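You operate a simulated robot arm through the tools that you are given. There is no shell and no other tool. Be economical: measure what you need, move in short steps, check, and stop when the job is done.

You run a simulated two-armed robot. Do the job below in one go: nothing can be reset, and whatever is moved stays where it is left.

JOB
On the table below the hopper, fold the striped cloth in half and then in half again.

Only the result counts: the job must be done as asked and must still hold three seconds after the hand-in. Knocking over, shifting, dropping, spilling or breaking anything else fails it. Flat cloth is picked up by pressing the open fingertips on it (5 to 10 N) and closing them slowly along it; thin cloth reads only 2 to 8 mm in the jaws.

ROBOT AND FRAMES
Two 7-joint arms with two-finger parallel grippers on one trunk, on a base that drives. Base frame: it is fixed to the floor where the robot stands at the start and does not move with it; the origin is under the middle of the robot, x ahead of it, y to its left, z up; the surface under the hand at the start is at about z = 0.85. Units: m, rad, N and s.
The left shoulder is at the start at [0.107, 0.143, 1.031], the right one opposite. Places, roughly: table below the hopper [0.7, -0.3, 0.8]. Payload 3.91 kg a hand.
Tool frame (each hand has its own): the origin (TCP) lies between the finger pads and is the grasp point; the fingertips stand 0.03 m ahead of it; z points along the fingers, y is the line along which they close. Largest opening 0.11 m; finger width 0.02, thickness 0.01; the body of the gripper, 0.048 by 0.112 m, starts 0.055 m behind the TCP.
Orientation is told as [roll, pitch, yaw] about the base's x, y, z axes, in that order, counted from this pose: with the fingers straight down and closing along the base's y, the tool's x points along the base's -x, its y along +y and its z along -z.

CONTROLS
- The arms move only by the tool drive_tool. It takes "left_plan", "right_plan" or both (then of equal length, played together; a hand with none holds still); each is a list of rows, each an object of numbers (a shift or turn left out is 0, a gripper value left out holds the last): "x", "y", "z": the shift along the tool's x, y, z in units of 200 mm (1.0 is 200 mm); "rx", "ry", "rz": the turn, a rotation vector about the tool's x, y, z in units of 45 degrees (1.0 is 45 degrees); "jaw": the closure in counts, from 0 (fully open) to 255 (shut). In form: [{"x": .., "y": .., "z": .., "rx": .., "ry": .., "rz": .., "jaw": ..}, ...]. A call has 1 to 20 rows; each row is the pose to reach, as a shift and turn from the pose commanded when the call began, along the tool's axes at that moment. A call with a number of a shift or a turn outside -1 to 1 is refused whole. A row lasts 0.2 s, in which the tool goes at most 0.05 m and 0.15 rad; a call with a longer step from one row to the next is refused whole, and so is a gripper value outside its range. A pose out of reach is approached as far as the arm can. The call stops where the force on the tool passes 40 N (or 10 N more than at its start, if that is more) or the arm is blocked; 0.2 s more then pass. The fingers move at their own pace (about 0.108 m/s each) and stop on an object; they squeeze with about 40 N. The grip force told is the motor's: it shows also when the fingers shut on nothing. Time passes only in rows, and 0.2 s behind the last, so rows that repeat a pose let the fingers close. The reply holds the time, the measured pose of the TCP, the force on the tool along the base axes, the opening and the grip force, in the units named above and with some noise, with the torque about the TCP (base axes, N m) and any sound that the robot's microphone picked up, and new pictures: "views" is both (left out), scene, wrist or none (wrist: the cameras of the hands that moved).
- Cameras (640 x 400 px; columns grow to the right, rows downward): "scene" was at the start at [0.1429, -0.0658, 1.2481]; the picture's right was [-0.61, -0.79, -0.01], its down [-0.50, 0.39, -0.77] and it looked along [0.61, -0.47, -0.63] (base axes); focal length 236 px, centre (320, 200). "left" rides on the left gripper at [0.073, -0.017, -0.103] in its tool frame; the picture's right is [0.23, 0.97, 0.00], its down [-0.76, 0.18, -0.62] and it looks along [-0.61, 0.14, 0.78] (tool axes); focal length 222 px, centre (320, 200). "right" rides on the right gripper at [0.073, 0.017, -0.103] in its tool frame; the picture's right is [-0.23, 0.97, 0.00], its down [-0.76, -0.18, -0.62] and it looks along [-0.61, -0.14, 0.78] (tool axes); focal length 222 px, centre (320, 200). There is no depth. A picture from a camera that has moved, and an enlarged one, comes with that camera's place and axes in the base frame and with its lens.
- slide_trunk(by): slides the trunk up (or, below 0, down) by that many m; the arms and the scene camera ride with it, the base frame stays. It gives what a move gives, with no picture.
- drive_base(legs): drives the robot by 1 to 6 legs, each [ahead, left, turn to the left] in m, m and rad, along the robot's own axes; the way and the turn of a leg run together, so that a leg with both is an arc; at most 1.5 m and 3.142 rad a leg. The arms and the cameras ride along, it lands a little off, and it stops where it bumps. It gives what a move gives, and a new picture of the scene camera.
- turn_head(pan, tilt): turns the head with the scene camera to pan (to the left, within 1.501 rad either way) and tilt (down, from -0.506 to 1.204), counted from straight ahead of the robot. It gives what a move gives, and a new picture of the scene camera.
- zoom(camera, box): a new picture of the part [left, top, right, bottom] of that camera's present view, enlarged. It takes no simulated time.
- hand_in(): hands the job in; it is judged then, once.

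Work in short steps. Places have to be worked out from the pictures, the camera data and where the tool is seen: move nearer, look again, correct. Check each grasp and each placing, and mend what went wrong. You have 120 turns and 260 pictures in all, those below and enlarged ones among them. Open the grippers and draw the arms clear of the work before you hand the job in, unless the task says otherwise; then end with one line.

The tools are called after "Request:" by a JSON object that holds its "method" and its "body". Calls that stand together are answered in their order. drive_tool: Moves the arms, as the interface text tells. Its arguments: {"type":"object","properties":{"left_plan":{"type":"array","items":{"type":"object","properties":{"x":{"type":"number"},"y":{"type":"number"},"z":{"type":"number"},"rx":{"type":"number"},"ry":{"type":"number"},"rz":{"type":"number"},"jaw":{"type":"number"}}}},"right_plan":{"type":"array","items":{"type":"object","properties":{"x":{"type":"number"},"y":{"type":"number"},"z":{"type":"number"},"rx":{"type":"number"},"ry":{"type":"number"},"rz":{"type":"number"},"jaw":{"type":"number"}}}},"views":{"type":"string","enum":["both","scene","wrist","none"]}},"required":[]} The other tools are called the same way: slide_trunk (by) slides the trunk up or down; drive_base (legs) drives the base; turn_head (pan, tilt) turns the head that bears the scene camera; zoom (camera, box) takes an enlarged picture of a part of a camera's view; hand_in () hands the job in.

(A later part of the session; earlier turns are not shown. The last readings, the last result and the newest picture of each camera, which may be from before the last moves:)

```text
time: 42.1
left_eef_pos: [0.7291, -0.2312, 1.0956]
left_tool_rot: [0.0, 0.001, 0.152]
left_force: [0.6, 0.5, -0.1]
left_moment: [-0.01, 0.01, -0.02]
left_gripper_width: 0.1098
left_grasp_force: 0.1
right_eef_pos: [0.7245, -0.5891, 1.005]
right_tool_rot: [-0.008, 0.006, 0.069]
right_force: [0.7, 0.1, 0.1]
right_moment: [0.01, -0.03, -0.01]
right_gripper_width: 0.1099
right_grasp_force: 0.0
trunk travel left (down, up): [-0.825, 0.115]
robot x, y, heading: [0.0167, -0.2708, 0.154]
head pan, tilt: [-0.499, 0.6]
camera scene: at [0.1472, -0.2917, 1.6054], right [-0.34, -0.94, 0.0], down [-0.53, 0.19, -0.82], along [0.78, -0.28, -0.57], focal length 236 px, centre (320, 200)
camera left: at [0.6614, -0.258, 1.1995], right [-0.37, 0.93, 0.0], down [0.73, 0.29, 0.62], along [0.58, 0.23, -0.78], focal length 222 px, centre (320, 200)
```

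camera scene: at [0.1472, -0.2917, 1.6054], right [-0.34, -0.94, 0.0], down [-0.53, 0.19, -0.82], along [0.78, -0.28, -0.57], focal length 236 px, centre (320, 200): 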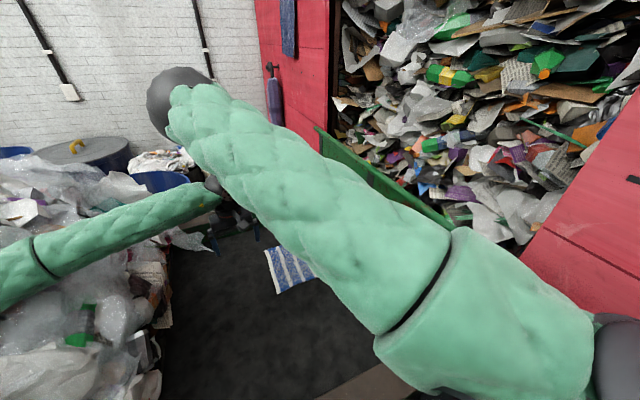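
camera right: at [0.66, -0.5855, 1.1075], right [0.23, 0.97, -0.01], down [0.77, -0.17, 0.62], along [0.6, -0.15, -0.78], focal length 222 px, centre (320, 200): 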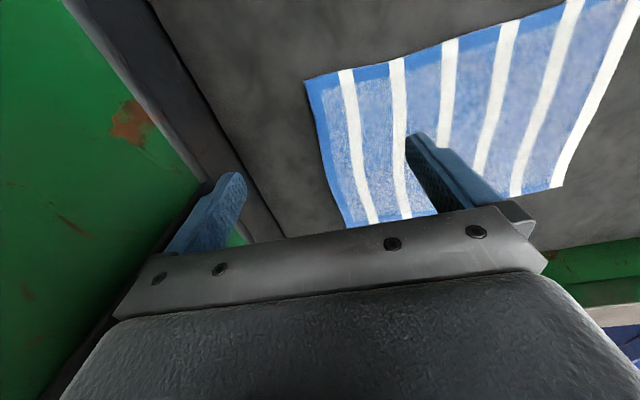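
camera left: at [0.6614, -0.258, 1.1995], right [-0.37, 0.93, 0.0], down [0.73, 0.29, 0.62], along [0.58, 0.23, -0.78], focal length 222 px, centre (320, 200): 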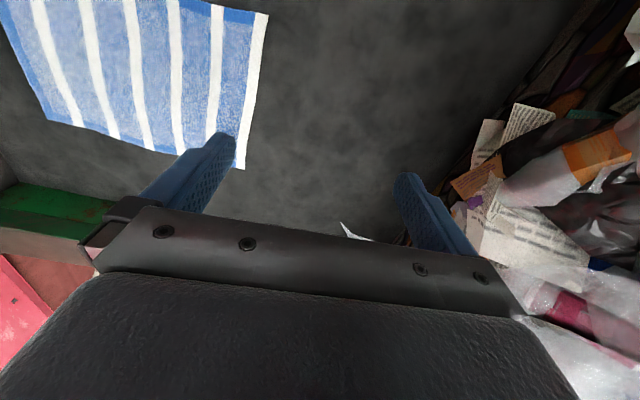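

Corner A is confirmed at (0.676,−0.320). I move the left hand over A, match its yaw, preset both jaws to about 4 cm, and bring the right hand lower.

Request:
{"method": "drive_tool", "body": {"left_plan": [{"x": 0.05, "y": -0.13, "z": 0.14, "jaw": 162}, {"x": 0.1, "y": -0.26, "z": 0.28}, {"x": 0.15, "y": -0.39, "z": 0.42, "rz": 0.05}, {"x": 0.215, "y": -0.543, "z": 0.56, "rz": 0.104}, {"x": 0.215, "y": -0.543, "z": 0.6, "rz": 0.104}, {"x": 0.215, "y": -0.543, "z": 0.6, "rz": 0.104}], "right_plan": [{"z": 0.07, "jaw": 162}, {"z": 0.14}, {"z": 0.21}, {"z": 0.28}, {"z": 0.35}, {"z": 0.35}], "views": "both"}}

```text
time: 43.5
left_eef_pos: [0.7048, -0.3454, 0.9776]
left_tool_rot: [0.001, -0.001, 0.07]
left_force: [0.3, -0.6, 0.0]
left_moment: [-0.03, -0.02, 0.05]
left_gripper_width: 0.0402
left_grasp_force: 0.2
right_eef_pos: [0.7237, -0.5897, 0.9348]
right_tool_rot: [-0.008, 0.005, 0.069]
right_force: [0.5, 0.4, -0.6]
right_moment: [0.02, 0.0, 0.03]
right_gripper_width: 0.0403
right_grasp_force: 0.2
trunk travel left (down, up): [-0.825, 0.115]
robot x, y, heading: [0.0132, -0.2723, 0.157]
head pan, tilt: [-0.499, 0.6]
camera scene: at [0.147, -0.2912, 1.6055], right [-0.34, -0.94, 0.0], down [-0.53, 0.19, -0.82], along [0.78, -0.28, -0.57], focal length 236 px, centre (320, 200)
camera right: at [0.6506, -0.5759, 1.0391], right [0.16, 0.99, -0.01], down [0.77, -0.12, 0.62], along [0.61, -0.1, -0.78], focal length 222 px, centre (320, 200)
camera left: at [0.6338, -0.3671, 1.0803], right [-0.29, 0.96, 0.0], down [0.75, 0.23, 0.62], along [0.6, 0.18, -0.78], focal length 222 px, centre (320, 200)
```

scene: 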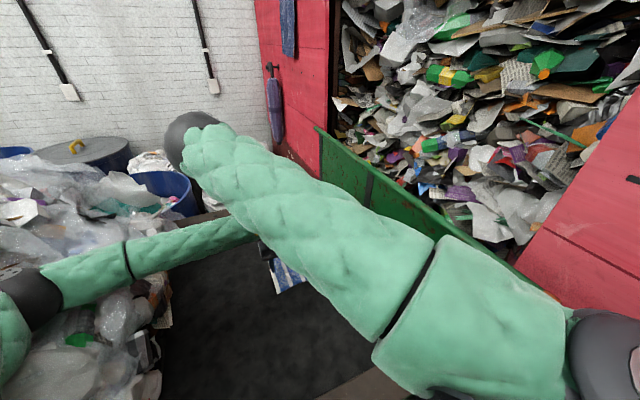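
right: 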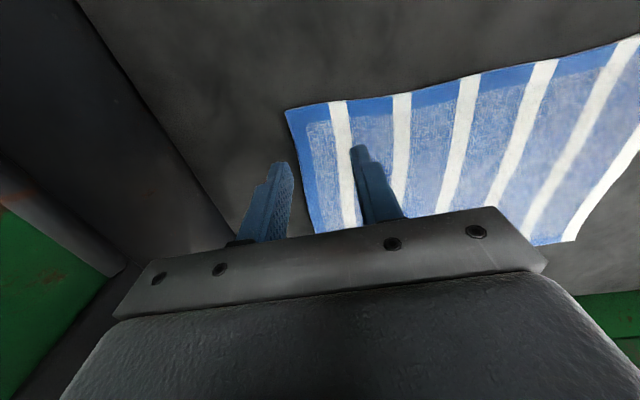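
left: 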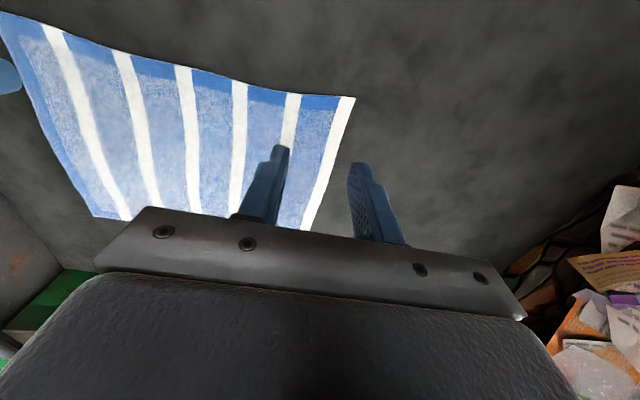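

Both hands line up over their corners. I lower them to about 1.5 cm above contact.

Request:
{"method": "drive_tool", "body": {"left_plan": [{"z": 0.1}, {"z": 0.2}, {"z": 0.3}, {"z": 0.41}, {"z": 0.41}], "right_plan": [{"z": 0.05}, {"z": 0.1}, {"z": 0.15}, {"z": 0.2}, {"z": 0.2}], "views": "wrist"}}

```text
time: 44.7
left_eef_pos: [0.7039, -0.3458, 0.8942]
left_tool_rot: [-0.001, -0.001, 0.071]
left_force: [0.2, -0.1, 1.3]
left_moment: [-0.03, 0.0, -0.01]
left_gripper_width: 0.0403
left_grasp_force: 0.1
right_eef_pos: [0.7221, -0.5899, 0.8942]
right_tool_rot: [-0.007, 0.005, 0.069]
right_force: [-1.5, 0.1, 0.7]
right_moment: [0.01, -0.01, -0.03]
right_gripper_width: 0.0401
right_grasp_force: 0.0
trunk travel left (down, up): [-0.825, 0.115]
robot x, y, heading: [0.0154, -0.2664, 0.152]
head pan, tilt: [-0.499, 0.6]
camera right: at [0.65, -0.5763, 0.9986], right [0.16, 0.99, -0.01], down [0.77, -0.12, 0.62], along [0.61, -0.1, -0.78], focal length 222 px, centre (320, 200)
camera left: at [0.6333, -0.3674, 0.9978], right [-0.29, 0.96, 0.0], down [0.75, 0.23, 0.62], along [0.6, 0.18, -0.78], focal length 222 px, centre (320, 200)
```

right: 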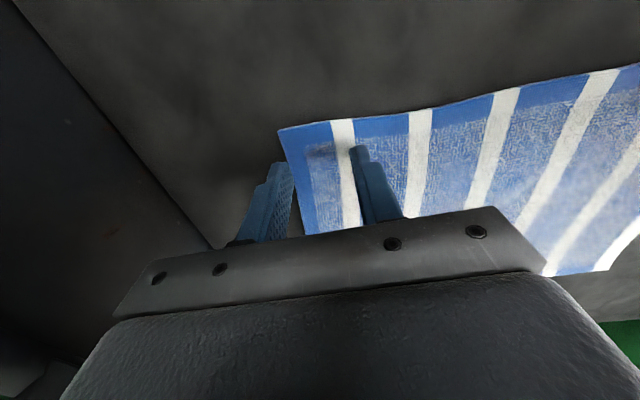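
left: 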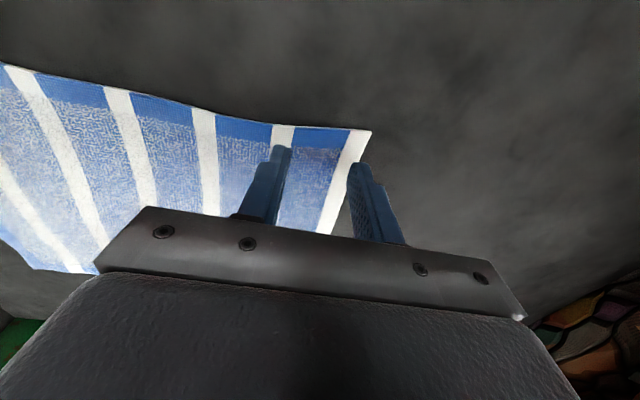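

The outer fingers sit right at the cloth's side edges, so I shift both 1 cm inward and creep down to contact.

Request:
{"method": "drive_tool", "body": {"left_plan": [{"y": -0.05}, {"y": -0.05, "z": 0.02}, {"y": -0.05, "z": 0.04}, {"y": -0.05, "z": 0.06}, {"y": -0.05, "z": 0.06}], "right_plan": [{"y": 0.05}, {"y": 0.05, "z": 0.02}, {"y": 0.05, "z": 0.04}, {"y": 0.05, "z": 0.06}, {"y": 0.05, "z": 0.06}], "views": "wrist"}}

```text
time: 45.9
left_eef_pos: [0.7046, -0.3564, 0.8842]
left_tool_rot: [0.001, -0.001, 0.069]
left_force: [2.4, -0.9, 4.5]
left_moment: [0.01, -0.08, -0.06]
left_gripper_width: 0.0402
left_grasp_force: 0.0
right_eef_pos: [0.7212, -0.5804, 0.8839]
right_tool_rot: [-0.007, 0.004, 0.07]
right_force: [-0.2, 0.2, 8.5]
right_moment: [0.06, 0.03, 0.02]
right_gripper_width: 0.0402
right_grasp_force: 0.1
trunk travel left (down, up): [-0.825, 0.115]
robot x, y, heading: [0.0132, -0.2697, 0.157]
head pan, tilt: [-0.499, 0.6]
camera right: at [0.6495, -0.5661, 0.9874], right [0.16, 0.99, -0.01], down [0.77, -0.12, 0.62], along [0.61, -0.1, -0.78], focal length 222 px, centre (320, 200)
camera left: at [0.6341, -0.3769, 0.9868], right [-0.29, 0.96, 0.0], down [0.75, 0.23, 0.62], along [0.6, 0.18, -0.78], focal length 222 px, centre (320, 200)
```

right: 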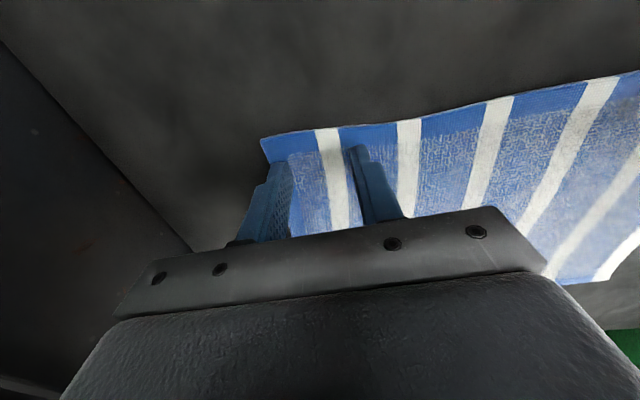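
left: 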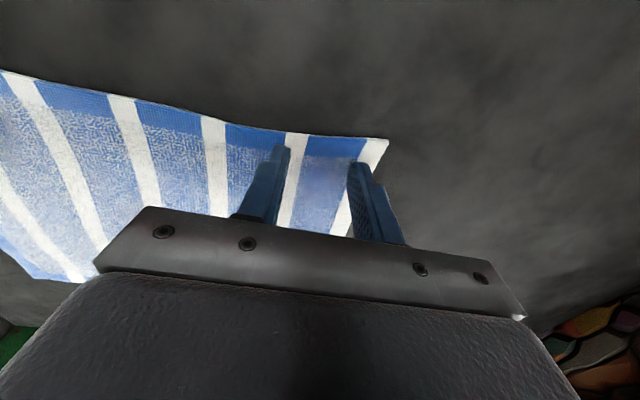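

Contact: 4.5 N on the left and 8.5 N on the right. I press a hair more on the left and close both slowly.

Request:
{"method": "drive_tool", "body": {"left_plan": [{"z": 0.006, "jaw": 168}, {"z": 0.006, "jaw": 176}, {"z": 0.006, "jaw": 184}, {"z": 0.006, "jaw": 192}, {"z": 0.006, "jaw": 200}, {"z": 0.006, "jaw": 208}, {"z": 0.006, "jaw": 216}, {"z": 0.006, "jaw": 224}, {"z": 0.006, "jaw": 232}, {"z": 0.006, "jaw": 240}, {"z": 0.006, "jaw": 248}, {"z": 0.006, "jaw": 255}, {"z": 0.006, "jaw": 255}, {"z": 0.006, "jaw": 255}], "right_plan": [{"jaw": 168}, {"jaw": 176}, {"jaw": 184}, {"jaw": 192}, {"jaw": 200}, {"jaw": 208}, {"jaw": 216}, {"jaw": 224}, {"jaw": 232}, {"jaw": 240}, {"jaw": 248}, {"jaw": 255}, {"jaw": 255}, {"jaw": 255}], "views": "wrist"}}

```text
time: 48.9
left_eef_pos: [0.7047, -0.3548, 0.8824]
left_tool_rot: [-0.001, -0.001, 0.07]
left_force: [2.0, -0.2, 24.4]
left_moment: [0.03, -0.03, -0.02]
left_gripper_width: 0.0048
left_grasp_force: 40.6
right_eef_pos: [0.7223, -0.5781, 0.885]
right_tool_rot: [-0.008, 0.004, 0.07]
right_force: [-0.5, 11.8, 3.0]
right_moment: [0.35, 0.02, 0.01]
right_gripper_width: 0.0036
right_grasp_force: 40.6
trunk travel left (down, up): [-0.825, 0.115]
robot x, y, heading: [0.0143, -0.2689, 0.158]
head pan, tilt: [-0.499, 0.6]
camera right: at [0.6487, -0.5651, 0.9876], right [0.16, 0.99, -0.01], down [0.77, -0.12, 0.62], along [0.61, -0.1, -0.78], focal length 222 px, centre (320, 200)
camera left: at [0.6334, -0.3763, 0.9861], right [-0.29, 0.96, 0.0], down [0.75, 0.23, 0.62], along [0.6, 0.18, -0.78], focal length 222 px, centre (320, 200)
```

right: 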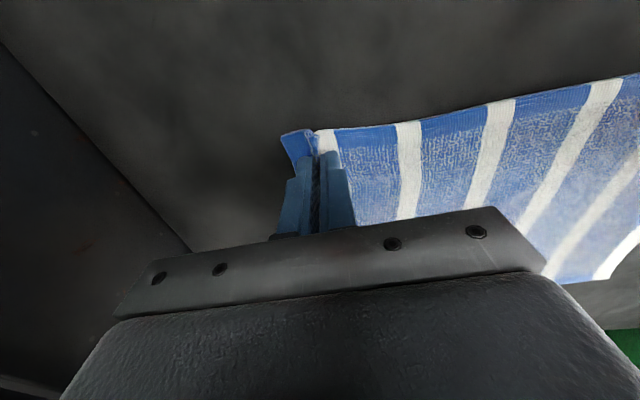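
left: 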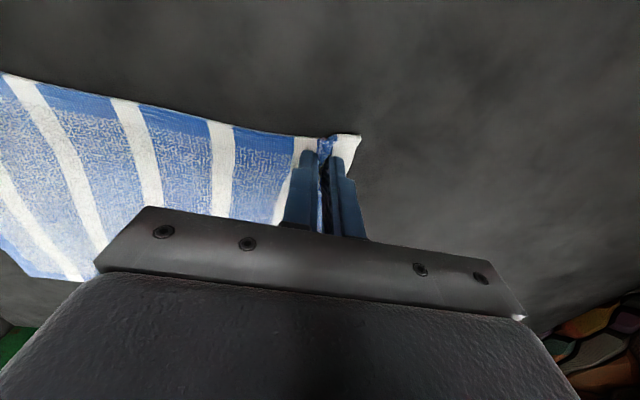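

Both corners are gripped (4.8 and 3.6 mm). A fold away from the robot would need the hands to tip over backwards, though, while folding the far edge toward the robot lets the wrists rotate naturally. I release gently and go to the far corners.

Request:
{"method": "drive_tool", "body": {"left_plan": [{"jaw": 230}, {"jaw": 200}, {"jaw": 162}, {"jaw": 162, "z": -0.05}, {"z": -0.2}, {"z": -0.35}, {"z": -0.35}], "right_plan": [{"jaw": 230}, {"jaw": 200}, {"jaw": 162}, {"jaw": 162, "z": -0.05}, {"z": -0.2}, {"z": -0.35}, {"z": -0.35}], "views": "wrist"}}

```text
time: 50.5
left_eef_pos: [0.7064, -0.3563, 0.9504]
left_tool_rot: [0.0, 0.001, 0.069]
left_force: [-0.5, 0.4, 0.2]
left_moment: [-0.02, 0.03, -0.01]
left_gripper_width: 0.0402
left_grasp_force: 0.1
right_eef_pos: [0.7237, -0.578, 0.9522]
right_tool_rot: [-0.007, 0.005, 0.069]
right_force: [0.5, -0.2, -0.6]
right_moment: [0.01, 0.01, 0.04]
right_gripper_width: 0.0404
right_grasp_force: 0.1
trunk travel left (down, up): [-0.825, 0.115]
robot x, y, heading: [0.0155, -0.2674, 0.153]
head pan, tilt: [-0.499, 0.6]
camera right: at [0.6511, -0.5655, 1.0558], right [0.16, 0.99, -0.01], down [0.78, -0.12, 0.62], along [0.61, -0.1, -0.78], focal length 222 px, centre (320, 200)
camera left: at [0.6354, -0.377, 1.0539], right [-0.29, 0.96, 0.0], down [0.75, 0.23, 0.62], along [0.59, 0.18, -0.78], focal length 222 px, centre (320, 200)
```

right: 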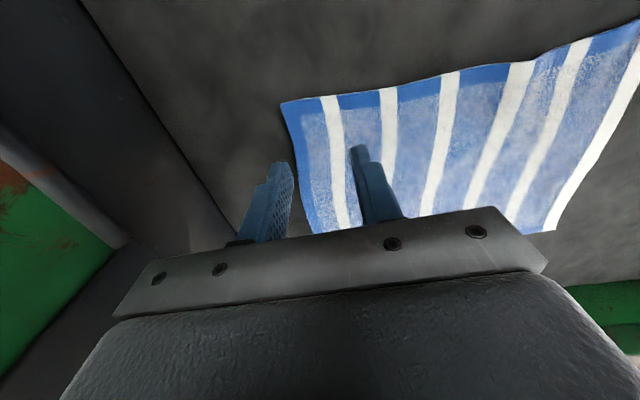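
left: 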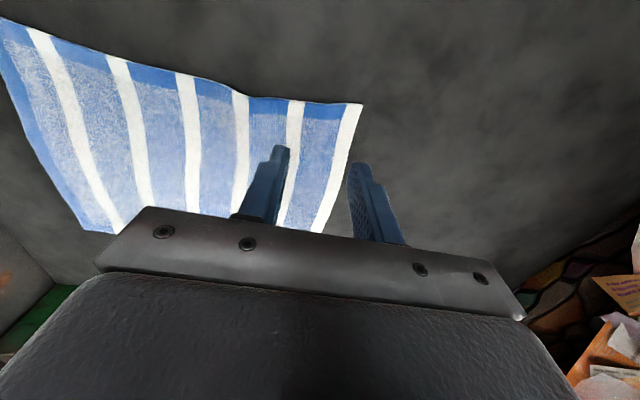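

The cloth is back flat in place. I move both hands forward over the far corners, to about (0.89,−0.33) and (0.91,−0.577).

Request:
{"method": "drive_tool", "body": {"left_plan": [{"x": -0.19, "y": 0.013}, {"x": -0.38, "y": 0.026}, {"x": -0.57, "y": 0.04}, {"x": -0.75, "y": 0.05}, {"x": -0.932, "y": 0.065}, {"x": -0.932, "y": 0.065}], "right_plan": [{"x": -0.19, "y": -0.01}, {"x": -0.38, "y": -0.02}, {"x": -0.57, "y": -0.03}, {"x": -0.75, "y": -0.05}, {"x": -0.923, "y": -0.06}, {"x": -0.923, "y": -0.06}], "views": "wrist"}}

```text
time: 51.9
left_eef_pos: [0.8898, -0.3309, 0.9529]
left_tool_rot: [0.0, 0.0, 0.071]
left_force: [-0.6, -0.2, -0.1]
left_moment: [-0.04, -0.02, 0.0]
left_gripper_width: 0.0401
left_grasp_force: 0.1
right_eef_pos: [0.9066, -0.5784, 0.9525]
right_tool_rot: [-0.006, 0.004, 0.068]
right_force: [-0.5, -0.3, 0.3]
right_moment: [-0.03, -0.02, -0.01]
right_gripper_width: 0.04
right_grasp_force: 0.1
trunk travel left (down, up): [-0.825, 0.115]
robot x, y, heading: [0.0142, -0.2701, 0.156]
head pan, tilt: [-0.499, 0.6]
camera right: at [0.8344, -0.5647, 1.0564], right [0.16, 0.99, -0.01], down [0.77, -0.12, 0.62], along [0.61, -0.11, -0.78], focal length 222 px, centre (320, 200)
camera left: at [0.8194, -0.3515, 1.0566], right [-0.29, 0.96, 0.0], down [0.75, 0.23, 0.62], along [0.6, 0.18, -0.78], focal length 222 px, centre (320, 200)
```

right: 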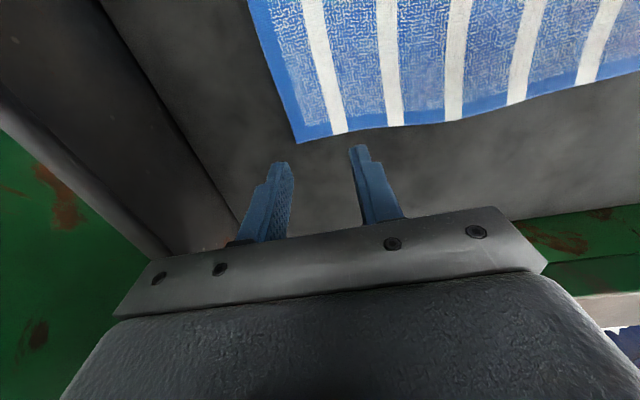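
left: 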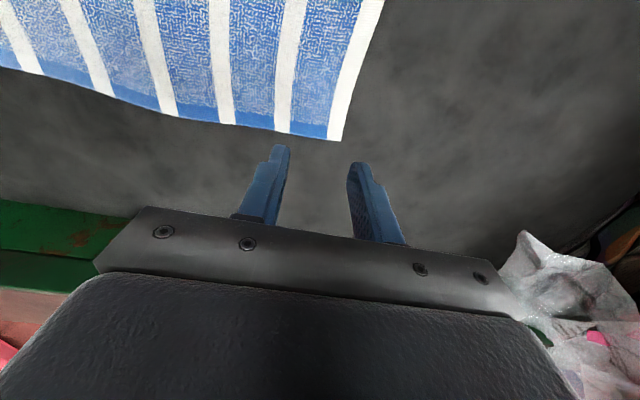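

Both far corners are reachable: C≈(0.920,−0.603), B≈(0.899,−0.308). With small inward tweaks I descend to contact.

Request:
{"method": "drive_tool", "body": {"left_plan": [{"x": 0.02, "y": -0.03, "z": 0.1}, {"x": 0.02, "y": -0.03, "z": 0.2}, {"x": 0.02, "y": -0.03, "z": 0.28}, {"x": 0.02, "y": -0.03, "z": 0.31}, {"x": 0.02, "y": -0.03, "z": 0.33}, {"x": 0.02, "y": -0.03, "z": 0.35}, {"x": 0.02, "y": -0.03, "z": 0.35}], "right_plan": [{"y": 0.03, "z": 0.1}, {"y": 0.03, "z": 0.2}, {"y": 0.03, "z": 0.28}, {"y": 0.03, "z": 0.31}, {"y": 0.03, "z": 0.33}, {"y": 0.03, "z": 0.35}, {"y": 0.03, "z": 0.35}], "views": "wrist"}}

```text
time: 53.5
left_eef_pos: [0.8857, -0.3366, 0.883]
left_tool_rot: [0.001, -0.003, 0.068]
left_force: [3.1, -2.4, 6.6]
left_moment: [-0.12, -0.1, 0.03]
left_gripper_width: 0.0403
left_grasp_force: 0.4
right_eef_pos: [0.9067, -0.5725, 0.8831]
right_tool_rot: [-0.007, 0.004, 0.069]
right_force: [2.5, -0.5, 8.4]
right_moment: [0.05, -0.08, -0.02]
right_gripper_width: 0.0398
right_grasp_force: 0.1
trunk travel left (down, up): [-0.825, 0.115]
robot x, y, heading: [0.0127, -0.2706, 0.157]
head pan, tilt: [-0.499, 0.6]
camera right: at [0.8336, -0.5593, 0.9872], right [0.16, 0.99, -0.01], down [0.77, -0.12, 0.62], along [0.61, -0.1, -0.78], focal length 222 px, centre (320, 200)
camera left: at [0.8157, -0.3572, 0.9866], right [-0.29, 0.96, 0.0], down [0.75, 0.23, 0.62], along [0.6, 0.18, -0.78], focal length 222 px, centre (320, 200)
```

right: 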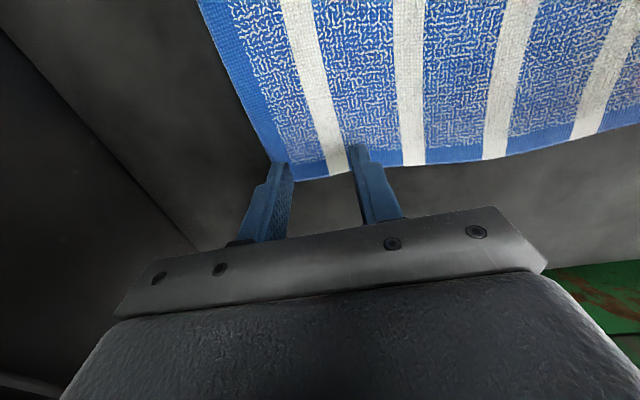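
left: 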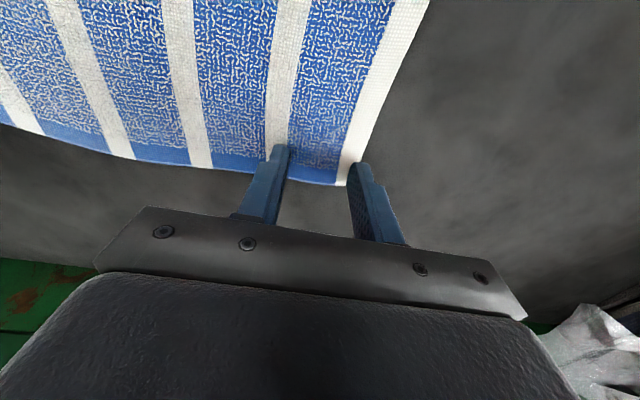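

The outer fingertips are just on the corners, which is marginal. I lift a little, shift both 6 mm inward and 5 mm back, and press again.

Request:
{"method": "drive_tool", "body": {"left_plan": [{"z": -0.04}, {"z": -0.04, "x": 0.025, "y": -0.035}, {"z": -0.02, "x": 0.025, "y": -0.035}, {"z": 0.0, "x": 0.025, "y": -0.035}, {"z": 0.0, "x": 0.025, "y": -0.035}], "right_plan": [{"z": -0.04}, {"z": -0.04, "x": 0.025, "y": 0.035}, {"z": -0.02, "x": 0.025, "y": 0.035}, {"z": 0.0, "x": 0.025, "y": 0.035}, {"z": 0.0, "x": 0.025, "y": 0.035}], "views": "wrist"}}

```text
time: 54.7
left_eef_pos: [0.8817, -0.3436, 0.8835]
left_tool_rot: [0.0, -0.003, 0.069]
left_force: [2.8, -1.3, 7.1]
left_moment: [0.0, -0.06, -0.01]
left_gripper_width: 0.0403
left_grasp_force: 0.1
right_eef_pos: [0.9011, -0.5658, 0.8838]
right_tool_rot: [-0.007, 0.004, 0.071]
right_force: [2.1, -2.4, 6.3]
right_moment: [-0.04, -0.04, 0.0]
right_gripper_width: 0.0401
right_grasp_force: 0.1
trunk travel left (down, up): [-0.825, 0.115]
robot x, y, heading: [0.0142, -0.2691, 0.152]
head pan, tilt: [-0.499, 0.6]
camera right: at [0.828, -0.5527, 0.9874], right [0.16, 0.99, -0.01], down [0.77, -0.12, 0.62], along [0.61, -0.11, -0.78], focal length 222 px, centre (320, 200)
camera left: at [0.8107, -0.3642, 0.9867], right [-0.29, 0.96, 0.0], down [0.75, 0.23, 0.62], along [0.6, 0.18, -0.78], focal length 222 px, centre (320, 200)
```

right: 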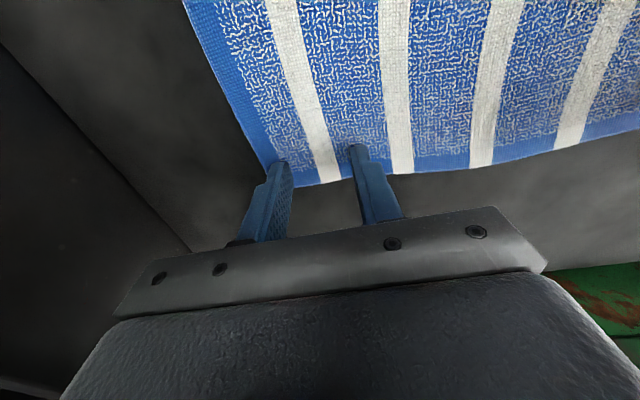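
left: 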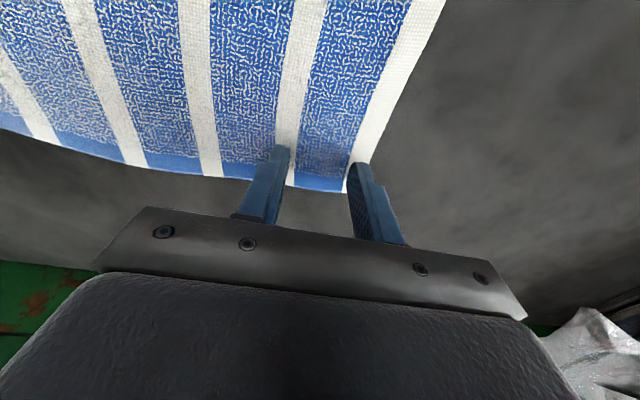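

Both fingertips are now on the cloth at about 6–7 N. I close slowly.

Request:
{"method": "drive_tool", "body": {"left_plan": [{"jaw": 168}, {"jaw": 176}, {"jaw": 184}, {"jaw": 192}, {"jaw": 200}, {"jaw": 208}, {"jaw": 216}, {"jaw": 224}, {"jaw": 232}, {"jaw": 240}, {"jaw": 248}, {"jaw": 255}, {"jaw": 255}, {"jaw": 255}], "right_plan": [{"jaw": 168}, {"jaw": 176}, {"jaw": 184}, {"jaw": 192}, {"jaw": 200}, {"jaw": 208}, {"jaw": 216}, {"jaw": 224}, {"jaw": 232}, {"jaw": 240}, {"jaw": 248}, {"jaw": 255}, {"jaw": 255}, {"jaw": 255}], "views": "wrist"}}

```text
time: 57.7
left_eef_pos: [0.881, -0.3445, 0.8833]
left_tool_rot: [-0.001, 0.0, 0.067]
left_force: [-0.3, -11.5, 8.0]
left_moment: [-0.27, -0.02, -0.02]
left_gripper_width: 0.0036
left_grasp_force: 39.8
right_eef_pos: [0.9005, -0.5665, 0.8831]
right_tool_rot: [-0.006, 0.004, 0.07]
right_force: [-0.2, 8.6, 11.5]
right_moment: [0.23, 0.03, -0.02]
right_gripper_width: 0.0044
right_grasp_force: 40.5
trunk travel left (down, up): [-0.825, 0.115]
robot x, y, heading: [0.0151, -0.2708, 0.15]
head pan, tilt: [-0.499, 0.6]
camera right: at [0.8276, -0.5526, 0.9871], right [0.16, 0.99, -0.01], down [0.77, -0.12, 0.62], along [0.61, -0.1, -0.78], focal length 222 px, centre (320, 200)
camera left: at [0.8098, -0.365, 0.9864], right [-0.29, 0.96, 0.0], down [0.75, 0.23, 0.62], along [0.6, 0.18, -0.78], focal length 222 px, centre (320, 200)
```

right: 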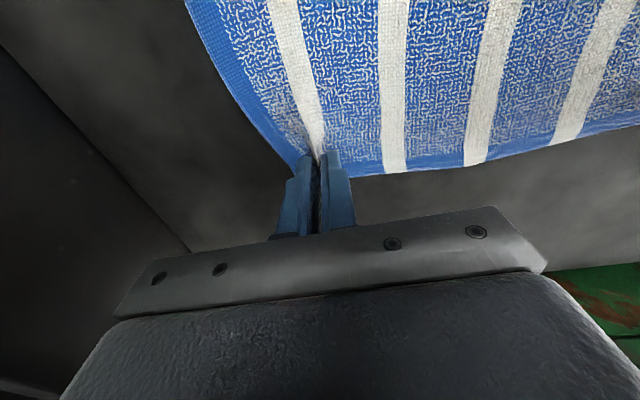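
left: 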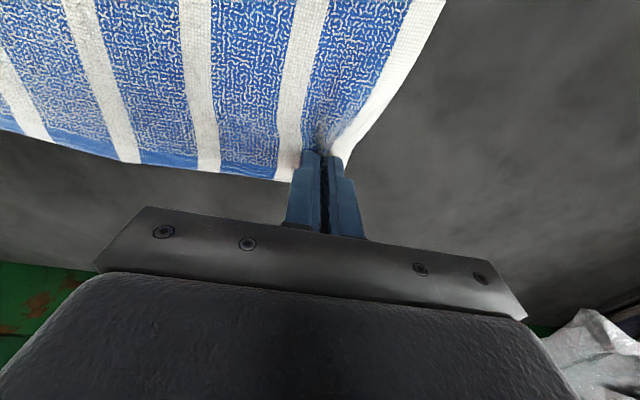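

Both corners are gripped right at the far edge. I lift along an arc toward the robot while tipping the fingers forward, to the top of the arc.

Request:
{"method": "drive_tool", "body": {"left_plan": [{"x": 0.013, "z": -0.065, "ry": -0.1}, {"x": 0.035, "z": -0.128, "ry": -0.2}, {"x": 0.066, "z": -0.188, "ry": -0.3}, {"x": 0.1055, "z": -0.2435, "ry": -0.4}, {"x": 0.152, "z": -0.2935, "ry": -0.5}, {"x": 0.2055, "z": -0.3375, "ry": -0.6}, {"x": 0.2645, "z": -0.3735, "ry": -0.7}, {"x": 0.3285, "z": -0.4015, "ry": -0.8}, {"x": 0.3965, "z": -0.4205, "ry": -0.9}, {"x": 0.4665, "z": -0.431, "ry": -1.0}], "right_plan": [{"x": 0.013, "z": -0.065, "ry": -0.1}, {"x": 0.035, "z": -0.128, "ry": -0.2}, {"x": 0.066, "z": -0.188, "ry": -0.3}, {"x": 0.1055, "z": -0.2435, "ry": -0.4}, {"x": 0.152, "z": -0.2935, "ry": -0.5}, {"x": 0.2055, "z": -0.3375, "ry": -0.6}, {"x": 0.2645, "z": -0.3735, "ry": -0.7}, {"x": 0.3285, "z": -0.4015, "ry": -0.8}, {"x": 0.3965, "z": -0.4205, "ry": -0.9}, {"x": 0.4665, "z": -0.431, "ry": -1.0}]}}

```text
time: 59.9
left_eef_pos: [0.7891, -0.3502, 0.9685]
left_tool_rot: [-0.001, -0.787, 0.071]
left_force: [0.7, -9.4, 0.3]
left_moment: [-0.18, -0.01, -0.18]
left_gripper_width: 0.0037
left_grasp_force: 40.1
right_eef_pos: [0.8077, -0.5726, 0.9684]
right_tool_rot: [-0.01, -0.783, 0.078]
right_force: [-0.6, 9.7, 0.6]
right_moment: [0.25, 0.05, 0.21]
right_gripper_width: 0.0041
right_grasp_force: 39.7
trunk travel left (down, up): [-0.825, 0.115]
robot x, y, heading: [0.0149, -0.2716, 0.153]
head pan, tilt: [-0.499, 0.6]
camera scene: at [0.1468, -0.2911, 1.6055], right [-0.34, -0.94, 0.0], down [-0.53, 0.19, -0.82], along [0.78, -0.28, -0.57], focal length 236 px, centre (320, 200)
camera right: at [0.6833, -0.5633, 0.9912], right [0.09, 0.98, 0.15], down [0.11, -0.16, 0.98], along [0.99, -0.07, -0.13], focal length 222 px, centre (320, 200)
camera left: at [0.6667, -0.3752, 0.9897], right [-0.23, 0.96, -0.16], down [0.08, 0.18, 0.98], along [0.97, 0.21, -0.12], focal length 222 px, centre (320, 200)
```

scene: 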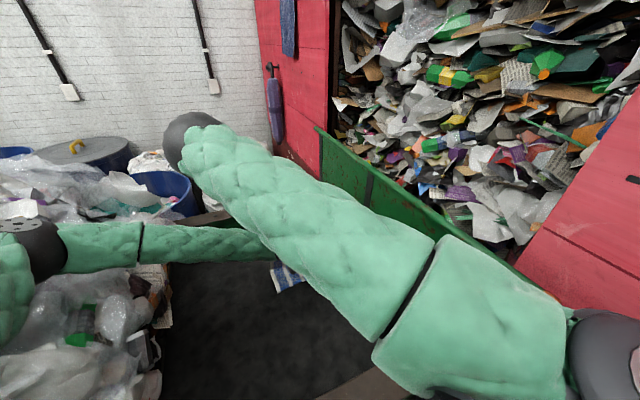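
right: 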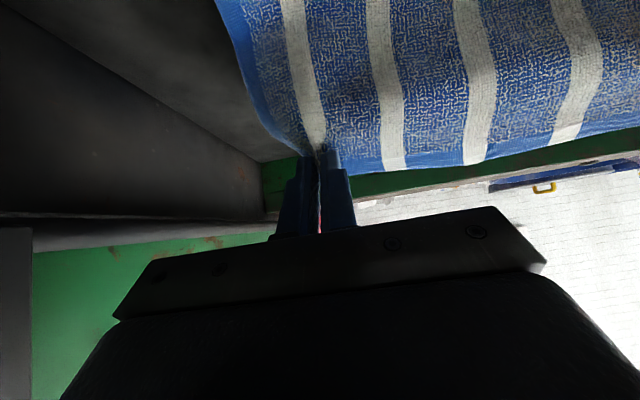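
left: 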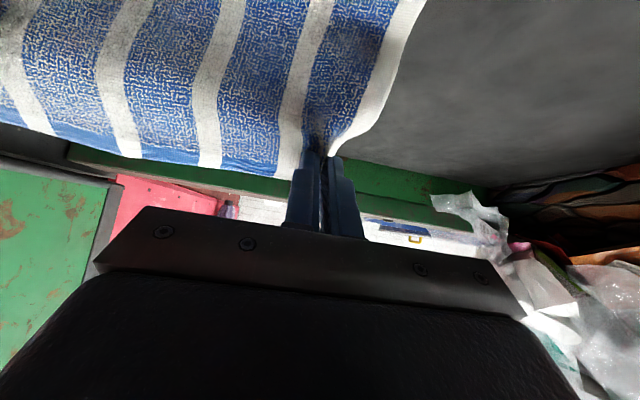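

The cloth is lifted cleanly by its far edge. I continue the arc toward the near edge, tipping to about 75° and stopping roughly 5 cm above the table.

Request:
{"method": "drive_tool", "body": {"left_plan": [{"x": 0.061, "z": -0.062, "ry": -0.095, "y": -0.01}, {"x": 0.1315, "z": -0.114, "ry": -0.19, "y": -0.015}, {"x": 0.2107, "z": -0.153, "ry": -0.286, "y": -0.015}, {"x": 0.2955, "z": -0.179, "ry": -0.381, "y": -0.015}, {"x": 0.384, "z": -0.19, "ry": -0.476, "y": -0.015}, {"x": 0.4737, "z": -0.187, "ry": -0.571, "y": -0.015}, {"x": 0.546, "z": -0.173, "ry": -0.667, "y": -0.015}, {"x": 0.546, "z": -0.173, "ry": -0.667, "y": -0.015}], "right_plan": [{"x": 0.061, "z": -0.062, "ry": -0.095, "y": 0.01}, {"x": 0.1315, "z": -0.114, "ry": -0.19, "y": 0.015}, {"x": 0.2107, "z": -0.153, "ry": -0.286, "y": 0.015}, {"x": 0.2955, "z": -0.179, "ry": -0.381, "y": 0.015}, {"x": 0.384, "z": -0.19, "ry": -0.476, "y": 0.015}, {"x": 0.4737, "z": -0.187, "ry": -0.571, "y": 0.015}, {"x": 0.546, "z": -0.173, "ry": -0.667, "y": 0.015}, {"x": 0.546, "z": -0.173, "ry": -0.667, "y": 0.015}]}}

```text
time: 61.1
left_eef_pos: [0.7114, -0.3764, 0.949]
left_tool_rot: [-0.011, -1.128, 0.063]
left_force: [4.7, -33.0, 3.8]
left_moment: [-0.32, -0.15, -0.88]
left_gripper_width: 0.0036
left_grasp_force: 40.1
right_eef_pos: [0.7503, -0.6114, 0.9813]
right_tool_rot: [0.048, -1.087, 0.136]
right_force: [-5.4, 32.2, -4.9]
right_moment: [0.45, 0.15, 0.96]
right_gripper_width: 0.0043
right_grasp_force: 40.1
right hand out of reach, approached as far as the arm can: row 2, 3, 4, 5
trunk travel left (down, up): [-0.825, 0.115]
robot x, y, heading: [0.0171, -0.2708, 0.153]
head pan, tilt: [-0.499, 0.6]
stopped in row 5 (left hand): the force on the tool passed its limit at 58 N (the readings are from after the stop); the commanded pose is now the measured one
camera scene: at [0.1485, -0.3018, 1.6051], right [-0.34, -0.94, -0.01], down [-0.53, 0.2, -0.82], along [0.78, -0.28, -0.57], focal length 236 px, centre (320, 200)
camera right: at [0.6247, -0.6157, 0.9657], right [-0.07, 0.97, 0.22], down [-0.16, -0.23, 0.96], along [0.98, 0.03, 0.17], focal length 222 px, centre (320, 200)
camera left: at [0.5888, -0.3992, 0.9264], right [-0.15, 0.97, -0.21], down [-0.25, 0.17, 0.95], along [0.96, 0.19, 0.22], focal length 222 px, centre (320, 200)
```

scene: 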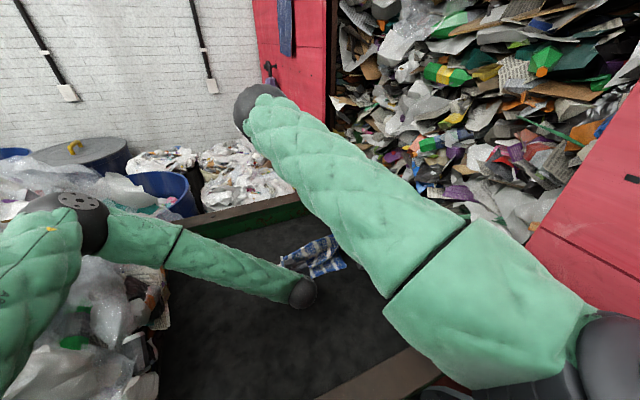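
right: 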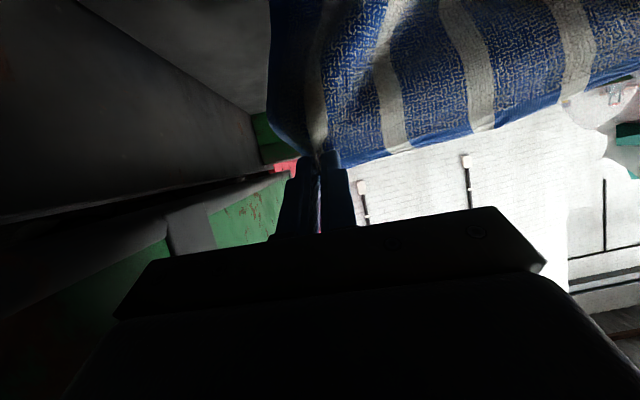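
left: 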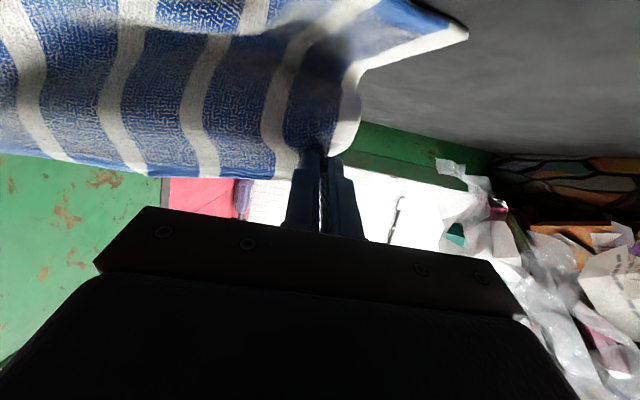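

The right arm ran into its reach limit and drifted right, so the cloth is being pulled taut. I relax by moving the left hand toward the right one and lowering the right a little, then I'll finish the fold by driving the base back and lowering the trunk.

Request:
{"method": "drive_tool", "body": {"left_plan": [{"y": -0.05}, {"y": -0.1}, {"y": -0.1}], "right_plan": [{"x": 0.045, "z": 0.025}, {"x": 0.09, "z": 0.05}, {"x": 0.09, "z": 0.05}]}}

```text
time: 61.9
left_eef_pos: [0.7129, -0.3828, 0.9481]
left_tool_rot: [-0.021, -1.131, 0.08]
left_force: [2.2, -11.5, 1.6]
left_moment: [-0.12, -0.02, -0.32]
left_gripper_width: 0.0034
left_grasp_force: 39.9
right_eef_pos: [0.7518, -0.6077, 0.9675]
right_tool_rot: [0.031, -1.083, 0.154]
right_force: [-1.7, 12.2, -0.6]
right_moment: [0.1, 0.05, 0.25]
right_gripper_width: 0.0039
right_grasp_force: 39.8
right hand out of reach, approached as far as the arm can: row 2, 3
trunk travel left (down, up): [-0.825, 0.115]
robot x, y, heading: [0.0155, -0.2687, 0.153]
head pan, tilt: [-0.499, 0.6]
camera scene: at [0.147, -0.2873, 1.6055], right [-0.34, -0.94, 0.0], down [-0.53, 0.19, -0.83], along [0.78, -0.28, -0.56], focal length 236 px, centre (320, 200)
camera right: at [0.6254, -0.6134, 0.9532], right [-0.07, 0.97, 0.21], down [-0.16, -0.22, 0.96], along [0.99, 0.03, 0.17], focal length 222 px, centre (320, 200)
camera left: at [0.5902, -0.4064, 0.9264], right [-0.15, 0.96, -0.21], down [-0.25, 0.17, 0.95], along [0.96, 0.2, 0.21], focal length 222 px, centre (320, 200)
```

scene: 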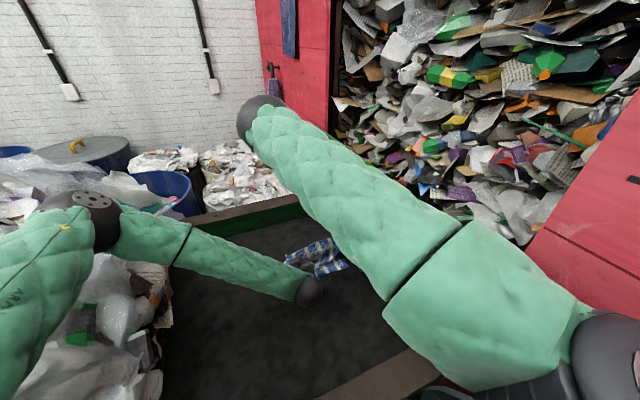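
right: 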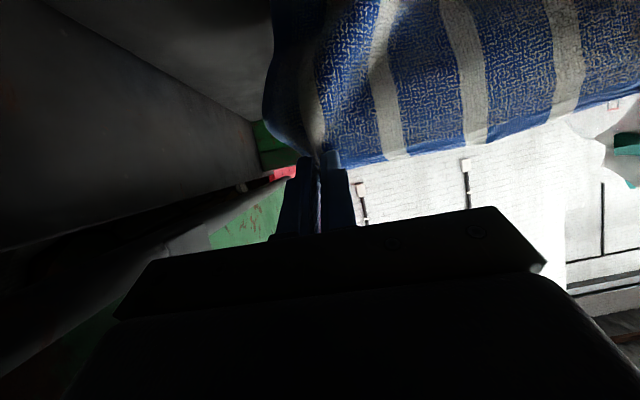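
left: 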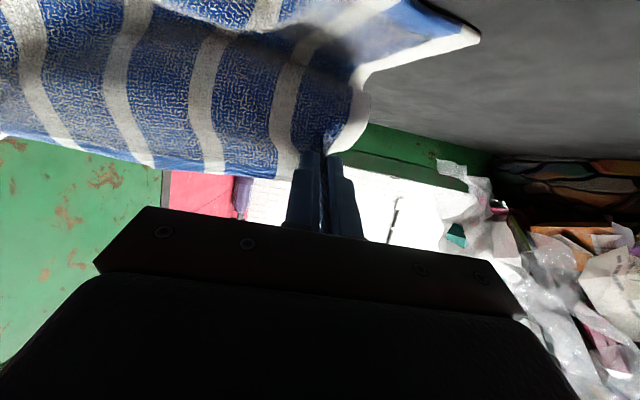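

Tension is relaxed. A small base move (turn right 0.1 plus 0.07 left) brings the right hand about 4 cm and the left about 2 cm toward the robot without arm motion.

Request:
{"method": "drive_base", "body": {"legs": [[0.0, 0.07, -0.1]]}}

Request:
{"method": "slide_trunk", "body": {"by": -0.035}}

Request:
{"method": "zoom", "body": {"camera": "left", "box": [0, 0, 640, 400]}}

Request:
{"method": "zoom", "body": {"camera": "scene", "box": [220, 180, 420, 320]}}

Request:
{"method": "zoom", "body": {"camera": "right", "box": [0, 0, 640, 400]}}

```text
time: 62.9
left_eef_pos: [0.6908, -0.3858, 0.9483]
left_tool_rot: [-0.019, -1.131, -0.022]
left_force: [1.0, -10.2, 0.0]
left_moment: [-0.11, -0.04, -0.25]
left_gripper_width: 0.003
left_grasp_force: 40.8
right_eef_pos: [0.7068, -0.6131, 0.9678]
right_tool_rot: [0.036, -1.083, 0.051]
right_force: [-0.8, 9.8, -0.9]
right_moment: [0.11, 0.05, 0.32]
right_gripper_width: 0.0038
right_grasp_force: 40.1
trunk travel left (down, up): [-0.825, 0.115]
robot x, y, heading: [0.0104, -0.1994, 0.053]
head pan, tilt: [-0.499, 0.6]
camera scene: at [0.1366, -0.2348, 1.6055], right [-0.43, -0.9, 0.0], down [-0.51, 0.24, -0.83], along [0.74, -0.35, -0.56], focal length 236 px, centre (320, 200)
```

scene: 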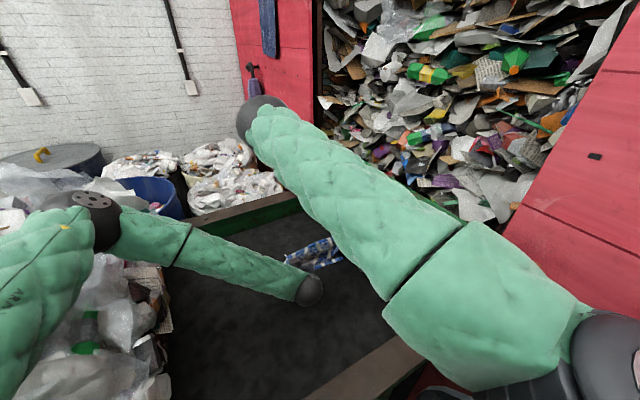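

```text
time: 63.7
left_eef_pos: [0.6902, -0.3851, 0.9144]
left_tool_rot: [-0.019, -1.132, -0.024]
left_force: [1.6, -8.6, 0.4]
left_moment: [-0.11, -0.03, -0.2]
left_gripper_width: 0.0031
left_grasp_force: 39.8
right_eef_pos: [0.7073, -0.6117, 0.9318]
right_tool_rot: [0.037, -1.083, 0.051]
right_force: [0.3, 8.9, -1.5]
right_moment: [0.12, 0.04, 0.34]
right_gripper_width: 0.0038
right_grasp_force: 40.4
trunk travel left (down, up): [-0.79, 0.15]
robot x, y, heading: [0.0081, -0.1984, 0.057]
head pan, tilt: [-0.499, 0.6]
```

```text
1.00 times, centred on (320, 200) of left (not enlarged: the box is as wide or as high as the picture)
camera zoom: at [0.5662, -0.3965, 0.8919], right [-0.06, 0.98, -0.21], down [-0.23, 0.2, 0.95], along [0.97, 0.1, 0.22], focal length 222 px, centre (320, 200)
```

zoom: 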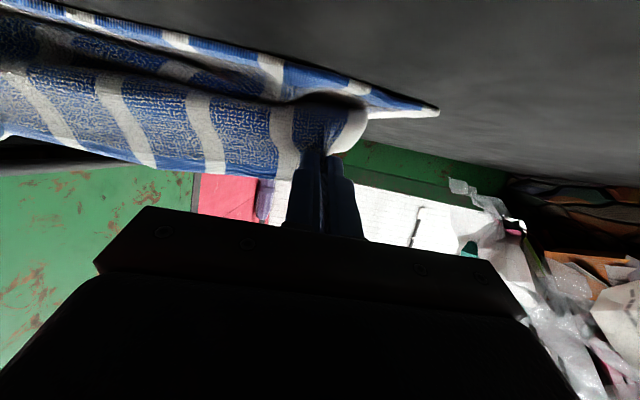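

```text
2.86 times, centred on (320, 250) of scene
camera zoom: at [0.1369, -0.2352, 1.5706], right [-0.43, -0.9, 0.0], down [-0.51, 0.24, -0.83], along [0.75, -0.35, -0.56], focal length 675 px, centre (320, 57)
```

zoom: 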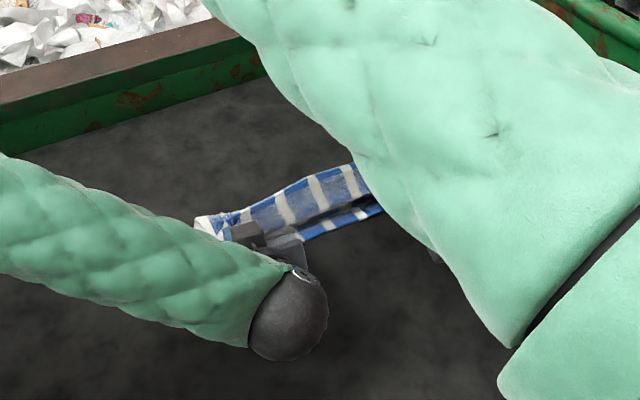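

```text
1.00 times, centred on (320, 200) of right (not enlarged: the box is as wide or as high as the picture)
camera zoom: at [0.581, -0.6048, 0.9176], right [0.03, 0.98, 0.22], down [-0.18, -0.21, 0.96], along [0.98, -0.06, 0.17], focal length 222 px, centre (320, 200)
```

zoom: 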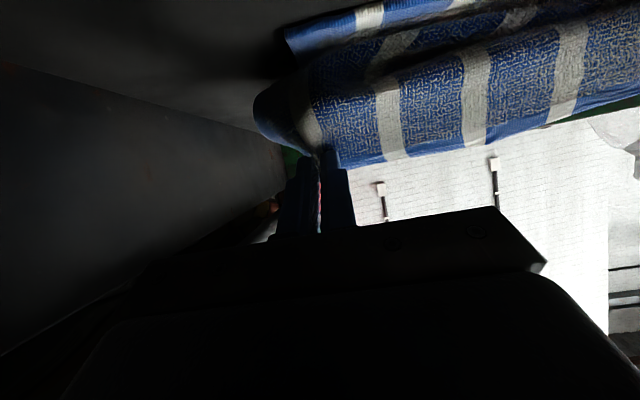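

The top layer is now over the near edge (grip points at x≈0.71 and 0.73, near corners around 0.70). I lower the trunk a little more, then open the jaws and let the edge drop.

Request:
{"method": "slide_trunk", "body": {"by": -0.022}}

Request:
{"method": "drive_tool", "body": {"left_plan": [{"jaw": 230}, {"jaw": 190}, {"jaw": 190}, {"jaw": 190}, {"jaw": 190}], "right_plan": [{"jaw": 230}, {"jaw": 190}, {"jaw": 190}, {"jaw": 190}, {"jaw": 190}], "views": "both"}}

```text
time: 64.4
left_eef_pos: [0.69, -0.384, 0.8932]
left_tool_rot: [-0.017, -1.133, -0.026]
left_force: [1.1, 0.3, 25.3]
left_moment: [0.11, 3.59, -1.63]
left_gripper_width: 0.0034
left_grasp_force: 39.9
right_eef_pos: [0.7065, -0.6128, 0.9118]
right_tool_rot: [0.037, -1.084, 0.05]
right_force: [-0.7, 8.9, -1.2]
right_moment: [0.13, 0.05, 0.31]
right_gripper_width: 0.0038
right_grasp_force: 40.1
trunk travel left (down, up): [-0.768, 0.172]
robot x, y, heading: [0.0091, -0.1986, 0.055]
head pan, tilt: [-0.499, 0.6]
```

```text
time: 65.5
left_eef_pos: [0.6907, -0.3848, 0.8925]
left_tool_rot: [-0.025, -1.133, -0.019]
left_force: [-4.4, 5.1, 15.8]
left_moment: [0.06, 2.52, -0.83]
left_gripper_width: 0.0283
left_grasp_force: 0.1
right_eef_pos: [0.7053, -0.6122, 0.9101]
right_tool_rot: [0.032, -1.084, 0.053]
right_force: [0.1, -0.8, -0.1]
right_moment: [-0.01, 0.0, -0.03]
right_gripper_width: 0.0281
right_grasp_force: 0.0
trunk travel left (down, up): [-0.768, 0.172]
robot x, y, heading: [0.0081, -0.1987, 0.058]
head pan, tilt: [-0.499, 0.6]
stopped in row 5 (left hand): the force on the tool passed its limit at 40 N (the readings are from after the stop); the commanded pose is now the measured one
camera scene: at [0.1363, -0.2342, 1.5481], right [-0.43, -0.9, 0.0], down [-0.51, 0.24, -0.83], along [0.75, -0.35, -0.56], focal length 236 px, centre (320, 200)
camera right: at [0.5804, -0.6046, 0.8954], right [0.03, 0.98, 0.22], down [-0.18, -0.21, 0.96], along [0.98, -0.06, 0.17], focal length 222 px, centre (320, 200)
camera left: at [0.5665, -0.3963, 0.871], right [-0.06, 0.97, -0.22], down [-0.23, 0.2, 0.95], along [0.97, 0.1, 0.22], focal length 222 px, centre (320, 200)
```

scene: 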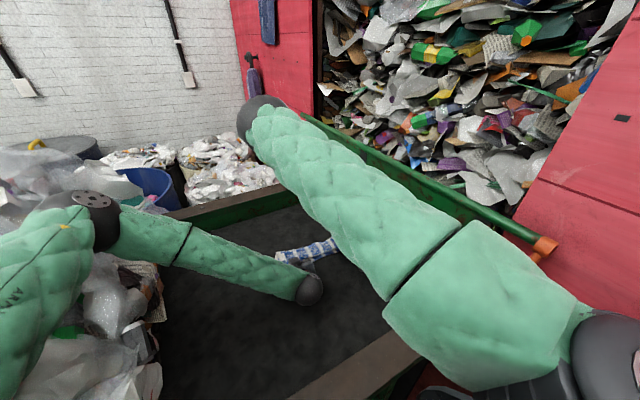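
right: 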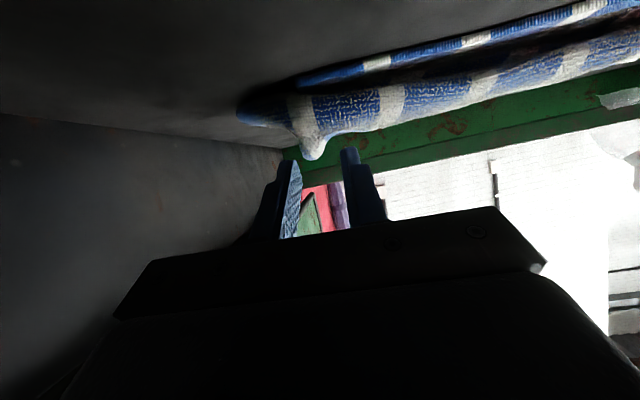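
left: 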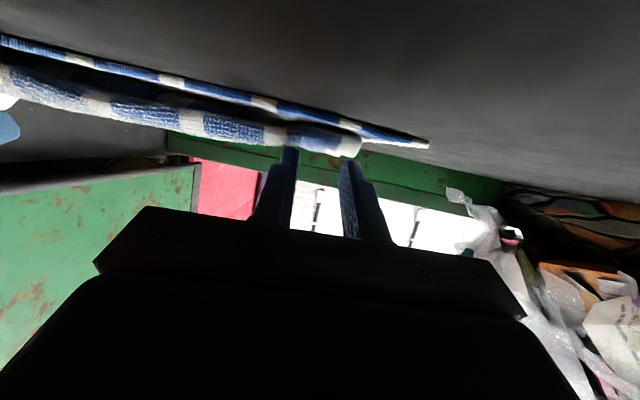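

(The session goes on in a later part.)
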